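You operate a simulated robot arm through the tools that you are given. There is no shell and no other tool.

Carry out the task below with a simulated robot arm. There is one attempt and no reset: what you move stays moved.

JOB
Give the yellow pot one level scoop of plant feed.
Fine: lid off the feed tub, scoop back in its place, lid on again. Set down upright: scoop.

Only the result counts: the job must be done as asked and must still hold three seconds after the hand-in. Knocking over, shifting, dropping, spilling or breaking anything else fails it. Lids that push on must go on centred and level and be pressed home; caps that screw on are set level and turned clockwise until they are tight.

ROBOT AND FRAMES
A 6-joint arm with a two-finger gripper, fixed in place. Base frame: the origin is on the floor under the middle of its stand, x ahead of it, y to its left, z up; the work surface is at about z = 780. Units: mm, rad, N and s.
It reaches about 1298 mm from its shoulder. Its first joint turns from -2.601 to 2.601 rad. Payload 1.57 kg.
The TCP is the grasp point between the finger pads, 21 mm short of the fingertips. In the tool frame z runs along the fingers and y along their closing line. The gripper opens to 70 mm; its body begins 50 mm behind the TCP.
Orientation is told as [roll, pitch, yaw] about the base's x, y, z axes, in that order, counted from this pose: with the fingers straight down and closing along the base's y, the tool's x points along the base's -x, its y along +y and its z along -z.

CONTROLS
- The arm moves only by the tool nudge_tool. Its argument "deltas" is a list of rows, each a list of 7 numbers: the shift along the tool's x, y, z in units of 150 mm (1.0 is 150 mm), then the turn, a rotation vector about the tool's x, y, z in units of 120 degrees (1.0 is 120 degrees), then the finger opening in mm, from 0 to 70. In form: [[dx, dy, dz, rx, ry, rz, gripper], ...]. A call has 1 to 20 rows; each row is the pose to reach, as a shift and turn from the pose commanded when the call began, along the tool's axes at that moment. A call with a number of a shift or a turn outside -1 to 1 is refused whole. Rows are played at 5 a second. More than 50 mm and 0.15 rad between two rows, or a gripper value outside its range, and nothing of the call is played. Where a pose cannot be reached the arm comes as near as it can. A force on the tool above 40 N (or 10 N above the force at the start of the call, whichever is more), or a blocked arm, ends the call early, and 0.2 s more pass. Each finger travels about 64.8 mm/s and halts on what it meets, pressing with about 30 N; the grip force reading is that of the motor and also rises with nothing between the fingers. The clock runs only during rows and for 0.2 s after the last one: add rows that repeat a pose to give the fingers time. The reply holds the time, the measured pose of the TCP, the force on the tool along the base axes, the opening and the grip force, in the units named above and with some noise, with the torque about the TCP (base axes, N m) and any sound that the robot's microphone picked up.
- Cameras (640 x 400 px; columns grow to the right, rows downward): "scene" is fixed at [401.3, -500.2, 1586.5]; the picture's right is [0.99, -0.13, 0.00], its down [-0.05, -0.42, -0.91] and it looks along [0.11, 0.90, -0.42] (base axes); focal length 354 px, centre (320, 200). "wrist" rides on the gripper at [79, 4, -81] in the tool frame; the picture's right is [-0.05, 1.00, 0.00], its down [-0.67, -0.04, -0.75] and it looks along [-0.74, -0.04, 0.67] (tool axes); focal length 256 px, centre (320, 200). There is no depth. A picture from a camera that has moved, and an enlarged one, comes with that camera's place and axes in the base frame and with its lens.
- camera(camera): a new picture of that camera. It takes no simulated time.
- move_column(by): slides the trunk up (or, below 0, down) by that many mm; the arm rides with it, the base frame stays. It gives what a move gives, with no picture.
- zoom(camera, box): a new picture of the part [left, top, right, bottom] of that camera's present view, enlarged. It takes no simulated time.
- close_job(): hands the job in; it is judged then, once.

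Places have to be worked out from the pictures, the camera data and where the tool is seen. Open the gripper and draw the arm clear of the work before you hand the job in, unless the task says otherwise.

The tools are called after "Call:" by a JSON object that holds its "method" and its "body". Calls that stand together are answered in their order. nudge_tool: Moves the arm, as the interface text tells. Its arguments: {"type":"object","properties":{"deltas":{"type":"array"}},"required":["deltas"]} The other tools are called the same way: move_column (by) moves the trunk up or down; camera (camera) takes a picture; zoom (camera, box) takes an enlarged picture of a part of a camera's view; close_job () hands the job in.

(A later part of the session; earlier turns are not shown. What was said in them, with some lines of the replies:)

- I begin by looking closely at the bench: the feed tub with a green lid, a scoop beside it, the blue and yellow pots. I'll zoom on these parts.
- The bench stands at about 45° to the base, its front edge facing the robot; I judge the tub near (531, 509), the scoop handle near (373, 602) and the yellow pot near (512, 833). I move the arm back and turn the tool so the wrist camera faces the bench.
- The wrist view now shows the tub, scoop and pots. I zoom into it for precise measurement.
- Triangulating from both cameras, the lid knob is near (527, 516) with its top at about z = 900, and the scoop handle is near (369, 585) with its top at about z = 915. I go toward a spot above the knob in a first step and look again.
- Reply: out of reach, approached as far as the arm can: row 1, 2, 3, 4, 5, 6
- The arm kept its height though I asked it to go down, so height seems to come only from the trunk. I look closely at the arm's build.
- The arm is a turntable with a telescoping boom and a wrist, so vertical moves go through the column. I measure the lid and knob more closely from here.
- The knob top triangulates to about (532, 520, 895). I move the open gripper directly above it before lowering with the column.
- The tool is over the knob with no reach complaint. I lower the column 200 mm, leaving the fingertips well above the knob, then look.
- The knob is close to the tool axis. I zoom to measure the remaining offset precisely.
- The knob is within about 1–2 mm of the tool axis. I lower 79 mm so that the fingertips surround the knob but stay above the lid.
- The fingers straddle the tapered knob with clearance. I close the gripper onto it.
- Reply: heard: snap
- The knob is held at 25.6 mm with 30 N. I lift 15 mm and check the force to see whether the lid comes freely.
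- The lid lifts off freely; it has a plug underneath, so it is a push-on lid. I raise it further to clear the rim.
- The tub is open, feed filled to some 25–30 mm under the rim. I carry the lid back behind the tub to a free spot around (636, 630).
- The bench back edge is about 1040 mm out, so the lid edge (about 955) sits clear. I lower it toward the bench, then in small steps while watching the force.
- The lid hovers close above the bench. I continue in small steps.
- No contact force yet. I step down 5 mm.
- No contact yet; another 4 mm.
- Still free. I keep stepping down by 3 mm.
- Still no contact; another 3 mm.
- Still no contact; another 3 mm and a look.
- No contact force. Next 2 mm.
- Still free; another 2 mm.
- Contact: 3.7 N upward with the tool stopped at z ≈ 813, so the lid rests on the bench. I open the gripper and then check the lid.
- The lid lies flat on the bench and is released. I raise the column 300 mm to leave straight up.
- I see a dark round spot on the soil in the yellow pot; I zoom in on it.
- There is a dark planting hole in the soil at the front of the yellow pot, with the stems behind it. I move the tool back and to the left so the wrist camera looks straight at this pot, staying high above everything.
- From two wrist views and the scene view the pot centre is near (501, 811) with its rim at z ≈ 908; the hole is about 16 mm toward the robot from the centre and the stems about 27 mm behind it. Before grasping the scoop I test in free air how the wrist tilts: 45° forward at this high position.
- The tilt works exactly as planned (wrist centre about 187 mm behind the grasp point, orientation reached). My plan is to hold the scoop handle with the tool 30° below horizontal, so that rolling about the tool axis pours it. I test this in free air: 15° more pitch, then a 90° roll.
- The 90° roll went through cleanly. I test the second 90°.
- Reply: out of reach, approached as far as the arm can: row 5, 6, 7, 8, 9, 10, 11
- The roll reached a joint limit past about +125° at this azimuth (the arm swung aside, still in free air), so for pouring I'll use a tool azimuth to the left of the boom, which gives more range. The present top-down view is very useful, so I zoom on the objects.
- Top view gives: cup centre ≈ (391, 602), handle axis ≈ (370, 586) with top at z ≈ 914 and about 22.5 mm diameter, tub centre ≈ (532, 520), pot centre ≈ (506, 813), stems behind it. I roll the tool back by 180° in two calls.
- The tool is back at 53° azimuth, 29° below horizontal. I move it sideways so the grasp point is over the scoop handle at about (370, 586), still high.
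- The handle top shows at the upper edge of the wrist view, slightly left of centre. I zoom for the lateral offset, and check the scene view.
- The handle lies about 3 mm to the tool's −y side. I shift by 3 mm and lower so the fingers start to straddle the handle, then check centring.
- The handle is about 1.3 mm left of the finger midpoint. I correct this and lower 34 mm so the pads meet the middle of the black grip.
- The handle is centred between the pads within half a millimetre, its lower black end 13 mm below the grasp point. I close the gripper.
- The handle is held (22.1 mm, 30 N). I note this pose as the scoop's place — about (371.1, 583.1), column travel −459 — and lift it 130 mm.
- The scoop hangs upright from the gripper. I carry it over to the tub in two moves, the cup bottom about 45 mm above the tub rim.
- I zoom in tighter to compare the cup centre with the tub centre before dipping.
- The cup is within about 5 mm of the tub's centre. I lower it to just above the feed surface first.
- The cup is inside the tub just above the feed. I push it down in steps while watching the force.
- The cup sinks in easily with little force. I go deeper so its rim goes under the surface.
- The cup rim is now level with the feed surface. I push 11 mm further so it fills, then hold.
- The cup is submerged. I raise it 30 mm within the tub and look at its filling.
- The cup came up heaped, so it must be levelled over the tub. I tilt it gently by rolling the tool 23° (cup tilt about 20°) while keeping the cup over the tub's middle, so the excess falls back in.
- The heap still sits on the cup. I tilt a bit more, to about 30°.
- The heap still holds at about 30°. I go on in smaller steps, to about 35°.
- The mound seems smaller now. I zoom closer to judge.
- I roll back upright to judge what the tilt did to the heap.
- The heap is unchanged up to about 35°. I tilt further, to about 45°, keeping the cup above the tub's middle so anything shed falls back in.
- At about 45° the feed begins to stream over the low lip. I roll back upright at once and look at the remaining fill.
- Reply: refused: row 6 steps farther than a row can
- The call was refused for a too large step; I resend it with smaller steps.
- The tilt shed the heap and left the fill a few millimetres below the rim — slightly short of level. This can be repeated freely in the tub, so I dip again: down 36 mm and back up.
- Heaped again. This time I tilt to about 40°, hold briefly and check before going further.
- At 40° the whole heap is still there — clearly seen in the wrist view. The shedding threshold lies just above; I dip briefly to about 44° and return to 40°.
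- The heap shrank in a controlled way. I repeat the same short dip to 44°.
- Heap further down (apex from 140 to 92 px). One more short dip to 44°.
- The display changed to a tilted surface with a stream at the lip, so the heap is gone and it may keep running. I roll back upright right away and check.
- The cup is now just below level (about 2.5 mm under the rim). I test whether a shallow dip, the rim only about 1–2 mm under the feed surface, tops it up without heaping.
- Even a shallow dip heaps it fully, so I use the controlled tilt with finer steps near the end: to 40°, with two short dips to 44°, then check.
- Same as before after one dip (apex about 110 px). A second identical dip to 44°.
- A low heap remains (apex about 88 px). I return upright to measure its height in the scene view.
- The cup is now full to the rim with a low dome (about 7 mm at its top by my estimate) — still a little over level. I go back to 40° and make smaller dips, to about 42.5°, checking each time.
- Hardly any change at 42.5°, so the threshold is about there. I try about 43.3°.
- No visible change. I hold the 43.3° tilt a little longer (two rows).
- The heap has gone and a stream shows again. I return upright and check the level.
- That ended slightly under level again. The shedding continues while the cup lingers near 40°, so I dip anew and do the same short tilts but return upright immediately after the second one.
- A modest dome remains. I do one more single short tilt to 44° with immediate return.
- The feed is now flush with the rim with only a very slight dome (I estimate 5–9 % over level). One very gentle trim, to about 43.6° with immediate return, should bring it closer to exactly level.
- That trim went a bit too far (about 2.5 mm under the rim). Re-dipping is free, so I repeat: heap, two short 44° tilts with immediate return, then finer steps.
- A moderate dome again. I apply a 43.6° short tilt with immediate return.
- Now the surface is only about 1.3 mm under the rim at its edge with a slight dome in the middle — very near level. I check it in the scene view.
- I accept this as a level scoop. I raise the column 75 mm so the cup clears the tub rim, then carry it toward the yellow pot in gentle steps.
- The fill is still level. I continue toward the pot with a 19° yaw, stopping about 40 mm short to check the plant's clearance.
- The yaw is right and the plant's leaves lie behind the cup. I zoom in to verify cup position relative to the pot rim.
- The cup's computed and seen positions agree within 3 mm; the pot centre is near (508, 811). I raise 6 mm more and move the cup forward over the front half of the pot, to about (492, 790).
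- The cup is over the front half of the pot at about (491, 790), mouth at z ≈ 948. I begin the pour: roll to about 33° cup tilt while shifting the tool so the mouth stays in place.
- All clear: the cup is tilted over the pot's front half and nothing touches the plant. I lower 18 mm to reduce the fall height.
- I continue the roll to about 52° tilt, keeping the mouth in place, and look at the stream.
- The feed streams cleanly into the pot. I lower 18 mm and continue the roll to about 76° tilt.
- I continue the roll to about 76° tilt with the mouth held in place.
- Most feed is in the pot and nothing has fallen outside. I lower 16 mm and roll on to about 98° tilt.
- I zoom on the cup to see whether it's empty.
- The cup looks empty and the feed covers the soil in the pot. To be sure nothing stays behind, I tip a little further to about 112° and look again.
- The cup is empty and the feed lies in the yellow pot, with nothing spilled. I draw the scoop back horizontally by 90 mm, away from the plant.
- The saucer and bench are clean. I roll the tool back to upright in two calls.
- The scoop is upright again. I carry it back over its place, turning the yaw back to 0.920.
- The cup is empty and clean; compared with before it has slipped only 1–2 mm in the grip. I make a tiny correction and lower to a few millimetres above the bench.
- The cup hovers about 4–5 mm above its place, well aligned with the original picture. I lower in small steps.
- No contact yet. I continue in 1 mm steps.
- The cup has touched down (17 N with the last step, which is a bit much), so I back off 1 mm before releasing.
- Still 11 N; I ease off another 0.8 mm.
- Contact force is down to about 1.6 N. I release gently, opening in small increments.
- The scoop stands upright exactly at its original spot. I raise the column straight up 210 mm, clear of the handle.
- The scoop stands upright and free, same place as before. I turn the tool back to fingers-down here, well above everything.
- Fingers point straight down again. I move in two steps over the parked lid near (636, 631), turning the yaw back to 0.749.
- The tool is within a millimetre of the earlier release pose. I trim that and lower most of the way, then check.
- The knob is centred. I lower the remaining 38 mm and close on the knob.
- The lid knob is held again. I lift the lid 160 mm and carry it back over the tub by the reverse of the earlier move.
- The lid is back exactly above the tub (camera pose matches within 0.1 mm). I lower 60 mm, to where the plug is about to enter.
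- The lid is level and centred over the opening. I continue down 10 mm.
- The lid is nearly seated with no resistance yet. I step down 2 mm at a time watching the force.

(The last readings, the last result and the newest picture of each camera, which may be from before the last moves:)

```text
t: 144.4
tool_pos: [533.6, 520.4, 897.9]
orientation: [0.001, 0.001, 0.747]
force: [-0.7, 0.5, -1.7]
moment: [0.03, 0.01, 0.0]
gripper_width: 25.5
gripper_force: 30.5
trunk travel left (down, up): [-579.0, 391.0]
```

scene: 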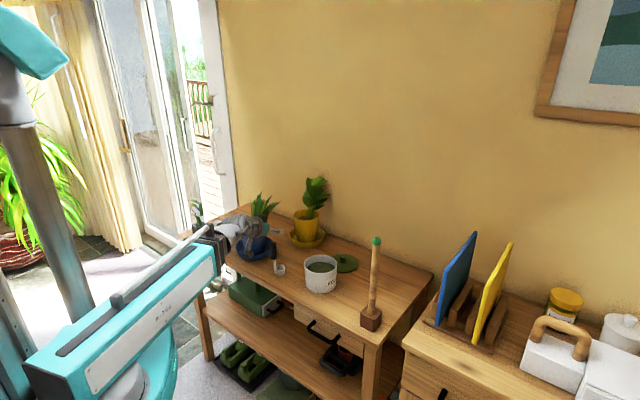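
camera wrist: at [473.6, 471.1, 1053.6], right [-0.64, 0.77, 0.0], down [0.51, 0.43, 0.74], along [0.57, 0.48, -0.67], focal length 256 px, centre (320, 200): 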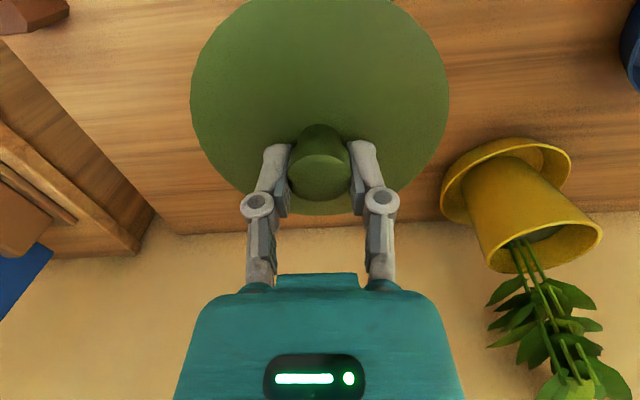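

Still no reaction force; the lid should touch within a millimetre. I continue in 1 mm steps.

Call:
{"method": "move_column", "body": {"by": -1}}

Call:
{"method": "move_column", "body": {"by": -1}}

```text
t: 144.9
tool_pos: [534.1, 520.3, 895.9]
orientation: [0.0, 0.0, 0.746]
force: [1.4, 1.5, 9.7]
moment: [-0.06, 0.07, 0.0]
gripper_width: 25.4
gripper_force: 30.3
trunk travel left (down, up): [-578.0, 392.0]
```

```text
t: 145.4
tool_pos: [533.6, 519.0, 896.4]
orientation: [-0.001, -0.002, 0.746]
force: [8.0, 6.5, 29.9]
moment: [0.03, 0.05, -0.01]
gripper_width: 25.5
gripper_force: 30.2
trunk travel left (down, up): [-577.0, 393.0]
```

The force has risen to about 30 N, so the lid is on the rim. I check how it sits before pressing on.

Call:
{"method": "zoom", "body": {"camera": "scene", "box": [295, 240, 345, 280]}}

Call:
{"method": "camera", "body": {"camera": "wrist"}}

```text
10.00 times, centred on (320, 260) of scene
camera zoom: at [401.3, -500.2, 1586.5], right [0.99, -0.13, 0.0], down [-0.05, -0.42, -0.91], along [0.11, 0.9, -0.42], focal length 3545 px, centre (320, -400)
```

zoom: 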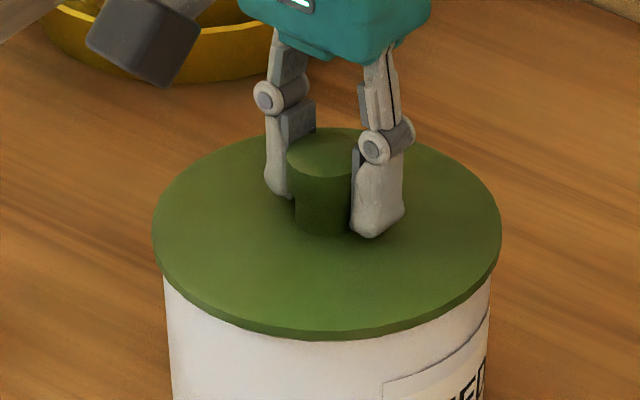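

```text
taken
camera wrist: at [473.2, 470.8, 977.8], right [-0.64, 0.77, 0.0], down [0.51, 0.43, 0.75], along [0.57, 0.48, -0.67], focal length 256 px, centre (320, 200)
```

wrist: 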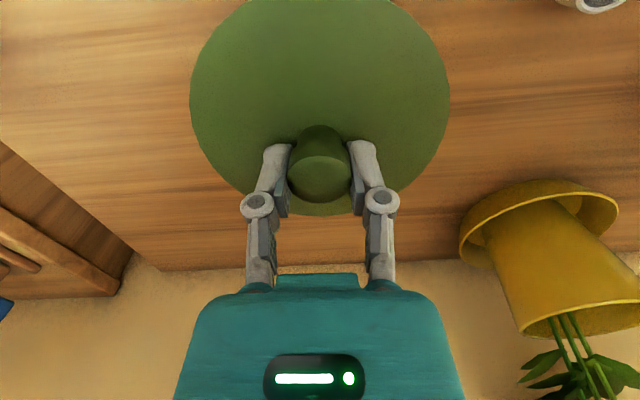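

The lid looks flush. I compare it to the initial picture using the same zoom window.

Call:
{"method": "zoom", "body": {"camera": "scene", "box": [290, 220, 350, 300]}}

```text
5.00 times, centred on (320, 260) of scene
camera zoom: at [401.3, -500.2, 1586.5], right [0.99, -0.13, 0.0], down [-0.05, -0.42, -0.91], along [0.11, 0.9, -0.42], focal length 1772 px, centre (320, -100)
```

zoom: 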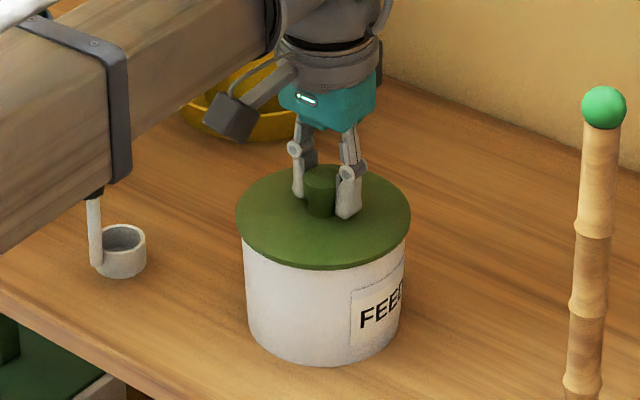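

It matches the original picture. To be sure it is pressed home I press slightly more (0.4 mm).

Call:
{"method": "move_column", "body": {"by": -0.4}}

```text
t: 145.9
tool_pos: [533.9, 519.5, 897.0]
orientation: [-0.001, -0.001, 0.746]
force: [10.0, 10.0, 35.2]
moment: [0.12, -0.16, 0.05]
gripper_width: 25.6
gripper_force: 30.1
trunk travel left (down, up): [-576.0, 394.0]
```

No click was heard and a sideways load is building up, so I ease off 1.4 mm, then release the knob and will press straight down on the knob top with closed fingers.

Call:
{"method": "move_column", "body": {"by": 1.6}}

Call:
{"method": "nudge_tool", "body": {"deltas": [[0, 0, 0, 0, 0, 0, 28], [0, 0, 0, 0, 0, 0, 36], [0, 0, 0, 0, 0, 0, 50], [0, 0, 0, 0, 0, 0, 70], [0, 0, 0, 0, 0, 0, 70]]}}

Call:
{"method": "zoom", "body": {"camera": "scene", "box": [295, 240, 345, 280]}}

Call:
{"method": "camera", "body": {"camera": "wrist"}}

```text
t: 146.4
tool_pos: [532.4, 520.5, 896.1]
orientation: [-0.001, 0.002, 0.748]
force: [-0.4, -0.6, 3.9]
moment: [0.17, -0.16, 0.01]
gripper_width: 25.5
gripper_force: 30.2
trunk travel left (down, up): [-578.0, 392.0]
```

```text
t: 147.6
tool_pos: [534.1, 519.8, 897.3]
orientation: [-0.001, -0.002, 0.747]
force: [-0.1, 0.4, -0.1]
moment: [0.0, 0.02, 0.02]
gripper_width: 69.9
gripper_force: 0.0
trunk travel left (down, up): [-578.0, 392.0]
heard: snap
```

```text
10.00 times, centred on (320, 260) of scene
camera zoom: at [401.3, -500.2, 1586.5], right [0.99, -0.13, 0.0], down [-0.05, -0.42, -0.91], along [0.11, 0.9, -0.42], focal length 3545 px, centre (320, -400)
```

zoom: 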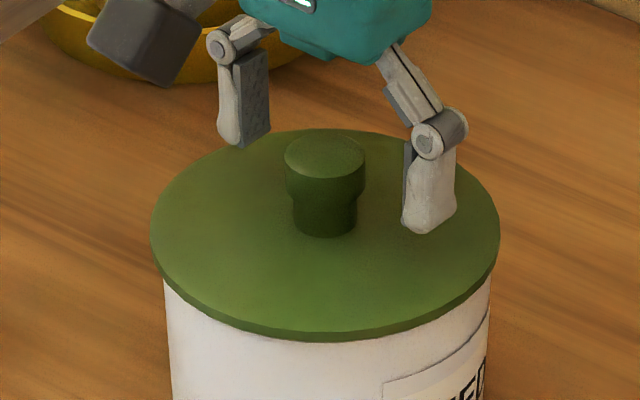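

```text
taken
camera wrist: at [473.6, 471.1, 977.8], right [-0.64, 0.77, 0.0], down [0.51, 0.43, 0.74], along [0.57, 0.48, -0.67], focal length 256 px, centre (320, 200)
```

wrist: 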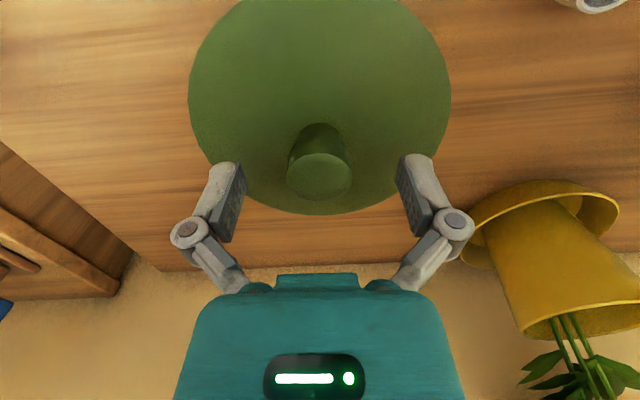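

A snap was heard as the lid seated. I raise the column straight up to clear the knob and compare the lid with the initial picture.

Call:
{"method": "move_column", "body": {"by": 150}}

Call:
{"method": "zoom", "body": {"camera": "scene", "box": [250, 230, 350, 300]}}

Call:
{"method": "zoom", "body": {"camera": "wrist", "box": [220, 0, 420, 150]}}

```text
t: 149.3
tool_pos: [534.1, 521.0, 1046.0]
orientation: [-0.001, 0.001, 0.747]
force: [0.3, 0.1, 0.6]
moment: [-0.01, 0.02, 0.01]
gripper_width: 70.2
gripper_force: 0.1
trunk travel left (down, up): [-728.0, 242.0]
```

```text
5.71 times, centred on (300, 265) of scene
camera zoom: at [401.3, -500.2, 1586.5], right [0.99, -0.13, 0.0], down [-0.05, -0.42, -0.91], along [0.11, 0.9, -0.42], focal length 2026 px, centre (434, -171)
```

zoom: 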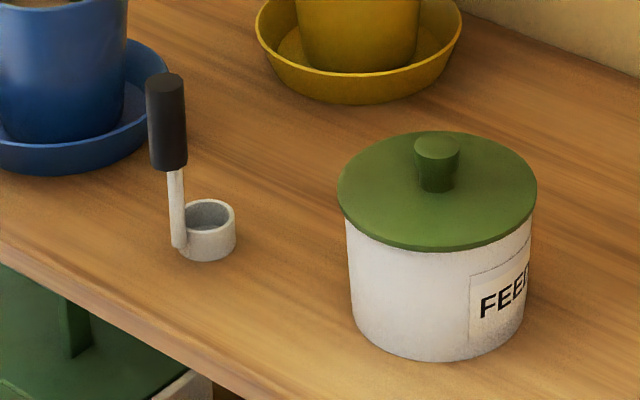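

```text
2.67 times, centred on (320, 75) of wrist
camera zoom: at [473.7, 471.2, 1127.7], right [-0.64, 0.77, 0.0], down [0.51, 0.43, 0.74], along [0.57, 0.48, -0.67], focal length 683 px, centre (320, 533)
```

zoom: 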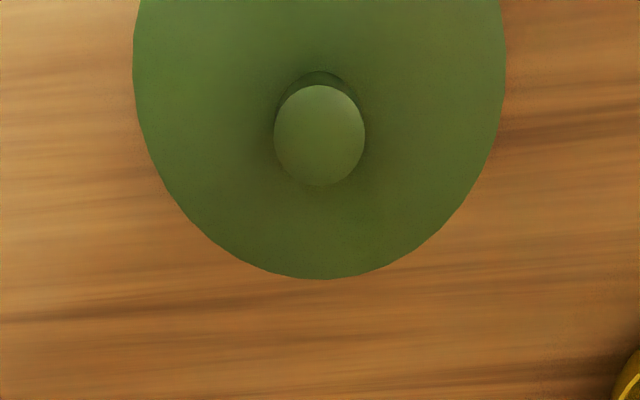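

Lid, tub and scoop match the initial picture within a pixel or two. I take one closer look at the lid seam for level and centring.

Call:
{"method": "zoom", "body": {"camera": "scene", "box": [300, 245, 350, 285]}}

Call:
{"method": "zoom", "body": {"camera": "scene", "box": [180, 160, 400, 300]}}

```text
10.00 times, centred on (325, 265) of scene
camera zoom: at [401.3, -500.2, 1586.5], right [0.99, -0.13, 0.0], down [-0.05, -0.42, -0.91], along [0.11, 0.9, -0.42], focal length 3545 px, centre (270, -450)
```

zoom: 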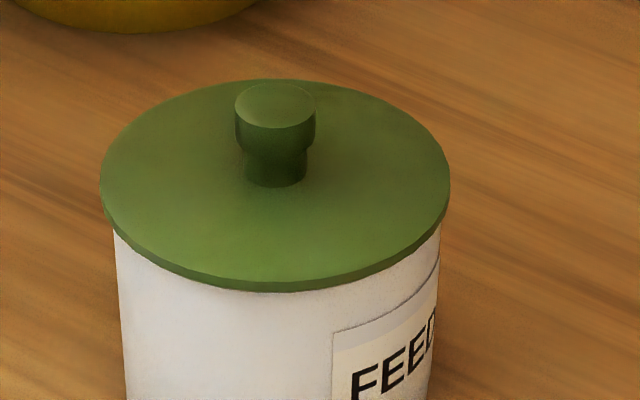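

```text
2.86 times, centred on (290, 230) of scene
camera zoom: at [401.3, -500.2, 1586.5], right [0.99, -0.13, 0.0], down [-0.05, -0.42, -0.91], along [0.11, 0.9, -0.42], focal length 1013 px, centre (406, 114)
```

zoom: 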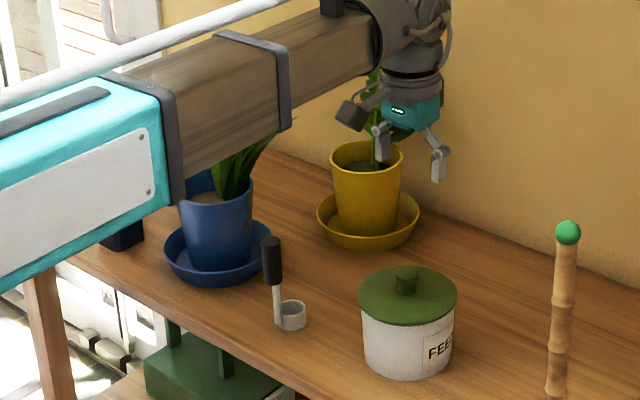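

The lid looks level, seam closed, about 1 mm from perfect centre. As a safeguard I close the fingers and give the knob top a gentle straight push.

Call:
{"method": "nudge_tool", "body": {"deltas": [[0, 0, 0, 0, 0, 0, 45], [0, 0, 0, 0, 0, 0, 20], [0, 0, 0, 0, 0, 0, 0], [0, 0, 0, 0, 0, 0, 0], [0, 0, 0, 0, 0, 0, 0]]}}

Call:
{"method": "move_column", "body": {"by": -122}}

Call:
{"method": "zoom", "body": {"camera": "scene", "box": [300, 235, 350, 275]}}

```text
t: 150.6
tool_pos: [533.7, 520.1, 1045.4]
orientation: [0.0, 0.001, 0.745]
force: [-0.3, -0.6, -0.3]
moment: [0.0, 0.0, -0.01]
gripper_width: 0.0
gripper_force: 28.3
trunk travel left (down, up): [-728.0, 242.0]
```

```text
t: 152.1
tool_pos: [533.2, 521.8, 924.7]
orientation: [-0.001, -0.001, 0.745]
force: [0.0, 0.2, 0.1]
moment: [-0.01, 0.0, -0.01]
gripper_width: 0.1
gripper_force: 28.9
trunk travel left (down, up): [-606.0, 364.0]
```

```text
10.00 times, centred on (325, 255) of scene
camera zoom: at [401.3, -500.2, 1586.5], right [0.99, -0.13, 0.0], down [-0.05, -0.42, -0.91], along [0.11, 0.9, -0.42], focal length 3545 px, centre (270, -350)
```

zoom: 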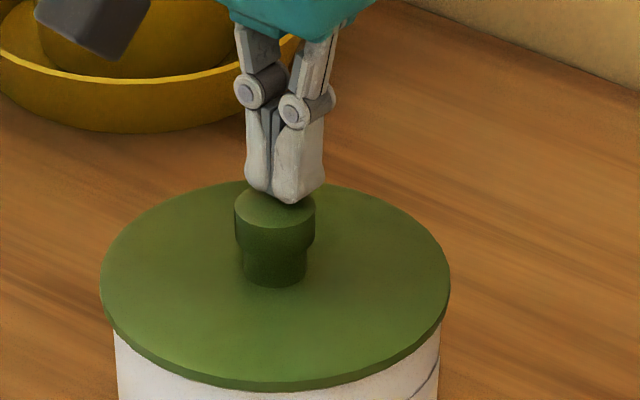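

The closed fingertips are centred just above the knob. I go down in small steps until there is a moderate force.

Call:
{"method": "move_column", "body": {"by": -5}}

Call:
{"method": "move_column", "body": {"by": -2}}

Call:
{"method": "move_column", "body": {"by": -1}}

```text
t: 152.6
tool_pos: [533.1, 520.6, 920.8]
orientation: [0.001, -0.003, 0.747]
force: [7.5, 5.2, 30.1]
moment: [0.11, -0.21, 0.01]
gripper_width: 6.2
gripper_force: 28.7
trunk travel left (down, up): [-601.0, 369.0]
```

```text
t: 152.9
tool_pos: [534.2, 520.8, 920.6]
orientation: [-0.001, -0.005, 0.747]
force: [0.9, -0.1, 28.6]
moment: [-0.04, 0.03, 0.01]
gripper_width: 5.8
gripper_force: 27.5
trunk travel left (down, up): [-601.0, 369.0]
stopped: the force on the tool passed its limit at 47 N (the readings are from after the stop); the commanded pose is now the measured one
```

```text
t: 153.4
tool_pos: [534.7, 520.4, 921.0]
orientation: [-0.001, -0.006, 0.747]
force: [-0.9, -0.7, 34.7]
moment: [-0.05, 0.02, -0.02]
gripper_width: 5.9
gripper_force: 28.8
trunk travel left (down, up): [-600.0, 370.0]
stopped: the force on the tool passed its limit at 43 N (the readings are from after the stop); the commanded pose is now the measured one
```

The lid took up to 47 N straight down without moving and without a new click, so it is home. I lift off straight up and inspect.

Call:
{"method": "move_column", "body": {"by": 160}}

Call:
{"method": "zoom", "body": {"camera": "scene", "box": [250, 230, 350, 300]}}

Call:
{"method": "camera", "body": {"camera": "wrist"}}

```text
t: 155.2
tool_pos: [535.4, 522.0, 1078.1]
orientation: [-0.001, -0.002, 0.747]
force: [-0.1, 0.0, 0.1]
moment: [-0.01, -0.02, 0.0]
gripper_width: 0.0
gripper_force: 29.1
trunk travel left (down, up): [-760.0, 210.0]
```

```text
5.71 times, centred on (300, 265) of scene
camera zoom: at [401.3, -500.2, 1586.5], right [0.99, -0.13, 0.0], down [-0.05, -0.42, -0.91], along [0.11, 0.9, -0.42], focal length 2026 px, centre (434, -171)
```

zoom: 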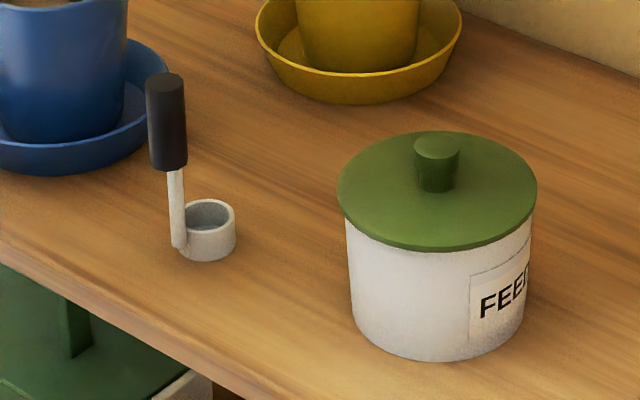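

```text
taken
camera wrist: at [474.8, 472.3, 1159.9], right [-0.64, 0.77, 0.0], down [0.51, 0.43, 0.75], along [0.57, 0.48, -0.66], focal length 256 px, centre (320, 200)
```

wrist: 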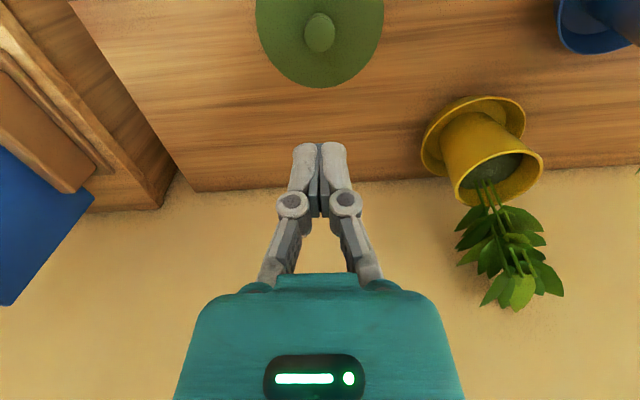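

All is as before; lid home, scoop upright. I open the gripper, draw the arm back and up, clear of the work.

Call:
{"method": "nudge_tool", "body": {"deltas": [[0.1, 0, 0, 0, 0, 0, 30], [0.3, 0, 0, 0, 0, 0, 60], [0.5, 0, 0, 0, 0, 0, 70], [0.7, 0, 0, 0, 0, 0, 70], [0.9, 0, 0, 0, 0, 0, 70], [1.0, 0, 0, 0, 0, 0, 70], [1.0, 0, 0, 0, 0, 0, 70]]}}

Call:
{"method": "move_column", "body": {"by": 120}}

Call:
{"method": "camera", "body": {"camera": "scene"}}

Call:
{"method": "camera", "body": {"camera": "wrist"}}

Call:
{"method": "zoom", "body": {"camera": "scene", "box": [180, 160, 400, 300]}}

```text
t: 156.8
tool_pos: [426.6, 419.7, 1078.8]
orientation: [-0.002, -0.004, 0.747]
force: [0.3, -0.3, 0.0]
moment: [-0.02, 0.01, -0.02]
gripper_width: 70.1
gripper_force: 0.0
trunk travel left (down, up): [-760.0, 210.0]
```

```text
t: 158.3
tool_pos: [425.2, 418.9, 1199.1]
orientation: [0.001, -0.004, 0.746]
force: [0.2, 0.6, 0.3]
moment: [-0.03, 0.02, -0.01]
gripper_width: 70.2
gripper_force: 0.0
trunk travel left (down, up): [-880.0, 90.0]
```

```text
taken
```

scene: 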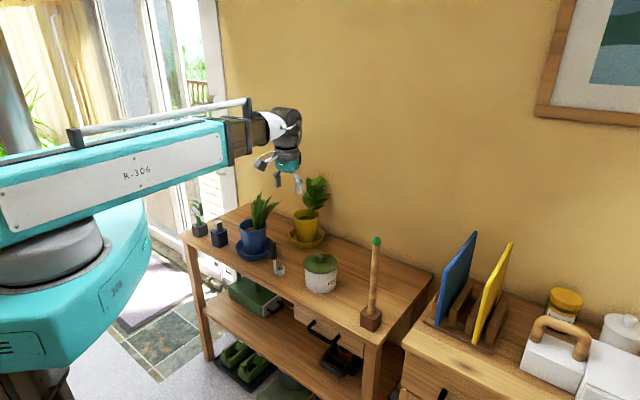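

```text
taken
camera wrist: at [365.7, 369.9, 1280.0], right [-0.64, 0.77, 0.0], down [0.51, 0.43, 0.75], along [0.57, 0.48, -0.66], focal length 256 px, centre (320, 200)
```

wrist: 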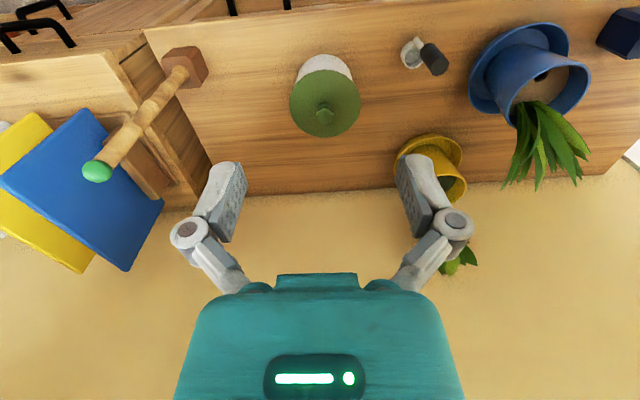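

```text
2.86 times, centred on (290, 230) of scene
camera zoom: at [401.3, -500.2, 1586.5], right [0.99, -0.13, 0.0], down [-0.05, -0.42, -0.91], along [0.11, 0.9, -0.42], focal length 1013 px, centre (406, 114)
```

zoom: 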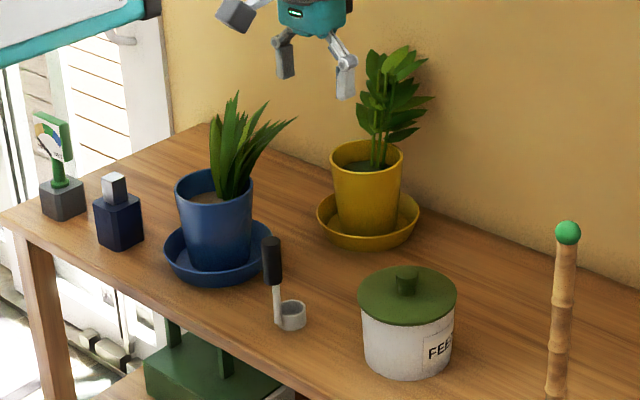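

The scene matches its starting state: the lid is home on the tub, the scoop stands upright in its place, the feed is in the yellow pot, nothing is spilled or shifted, and the open gripper is clear. I hand in the job.

Call:
{"method": "close_job", "body": {}}

```text
The job is handed in.
```

The yellow pot got one scoop of feed. By my estimate it was about 3–7 % short of exactly level. The scoop is back upright in its place and the lid is on the tub.

- **Level:** dipping always left the cup heaped, so I tilted it over the tub to shed the excess. It ended about 1–2 mm under the rim, judged from the camera pictures. All of it went into the pot, and the cup looked empty afterwards.
- **Lid:** it snapped on. A straight push of up to 47 N on the knob moved nothing further, so I take it as pressed home. It sits level and about 1 mm off centre.
- **Scoop and the rest:** the scoop matches its starting picture within a pixel or two. I saw no spilled feed and nothing shifted. The gripper is open and the arm is clear of the bench.
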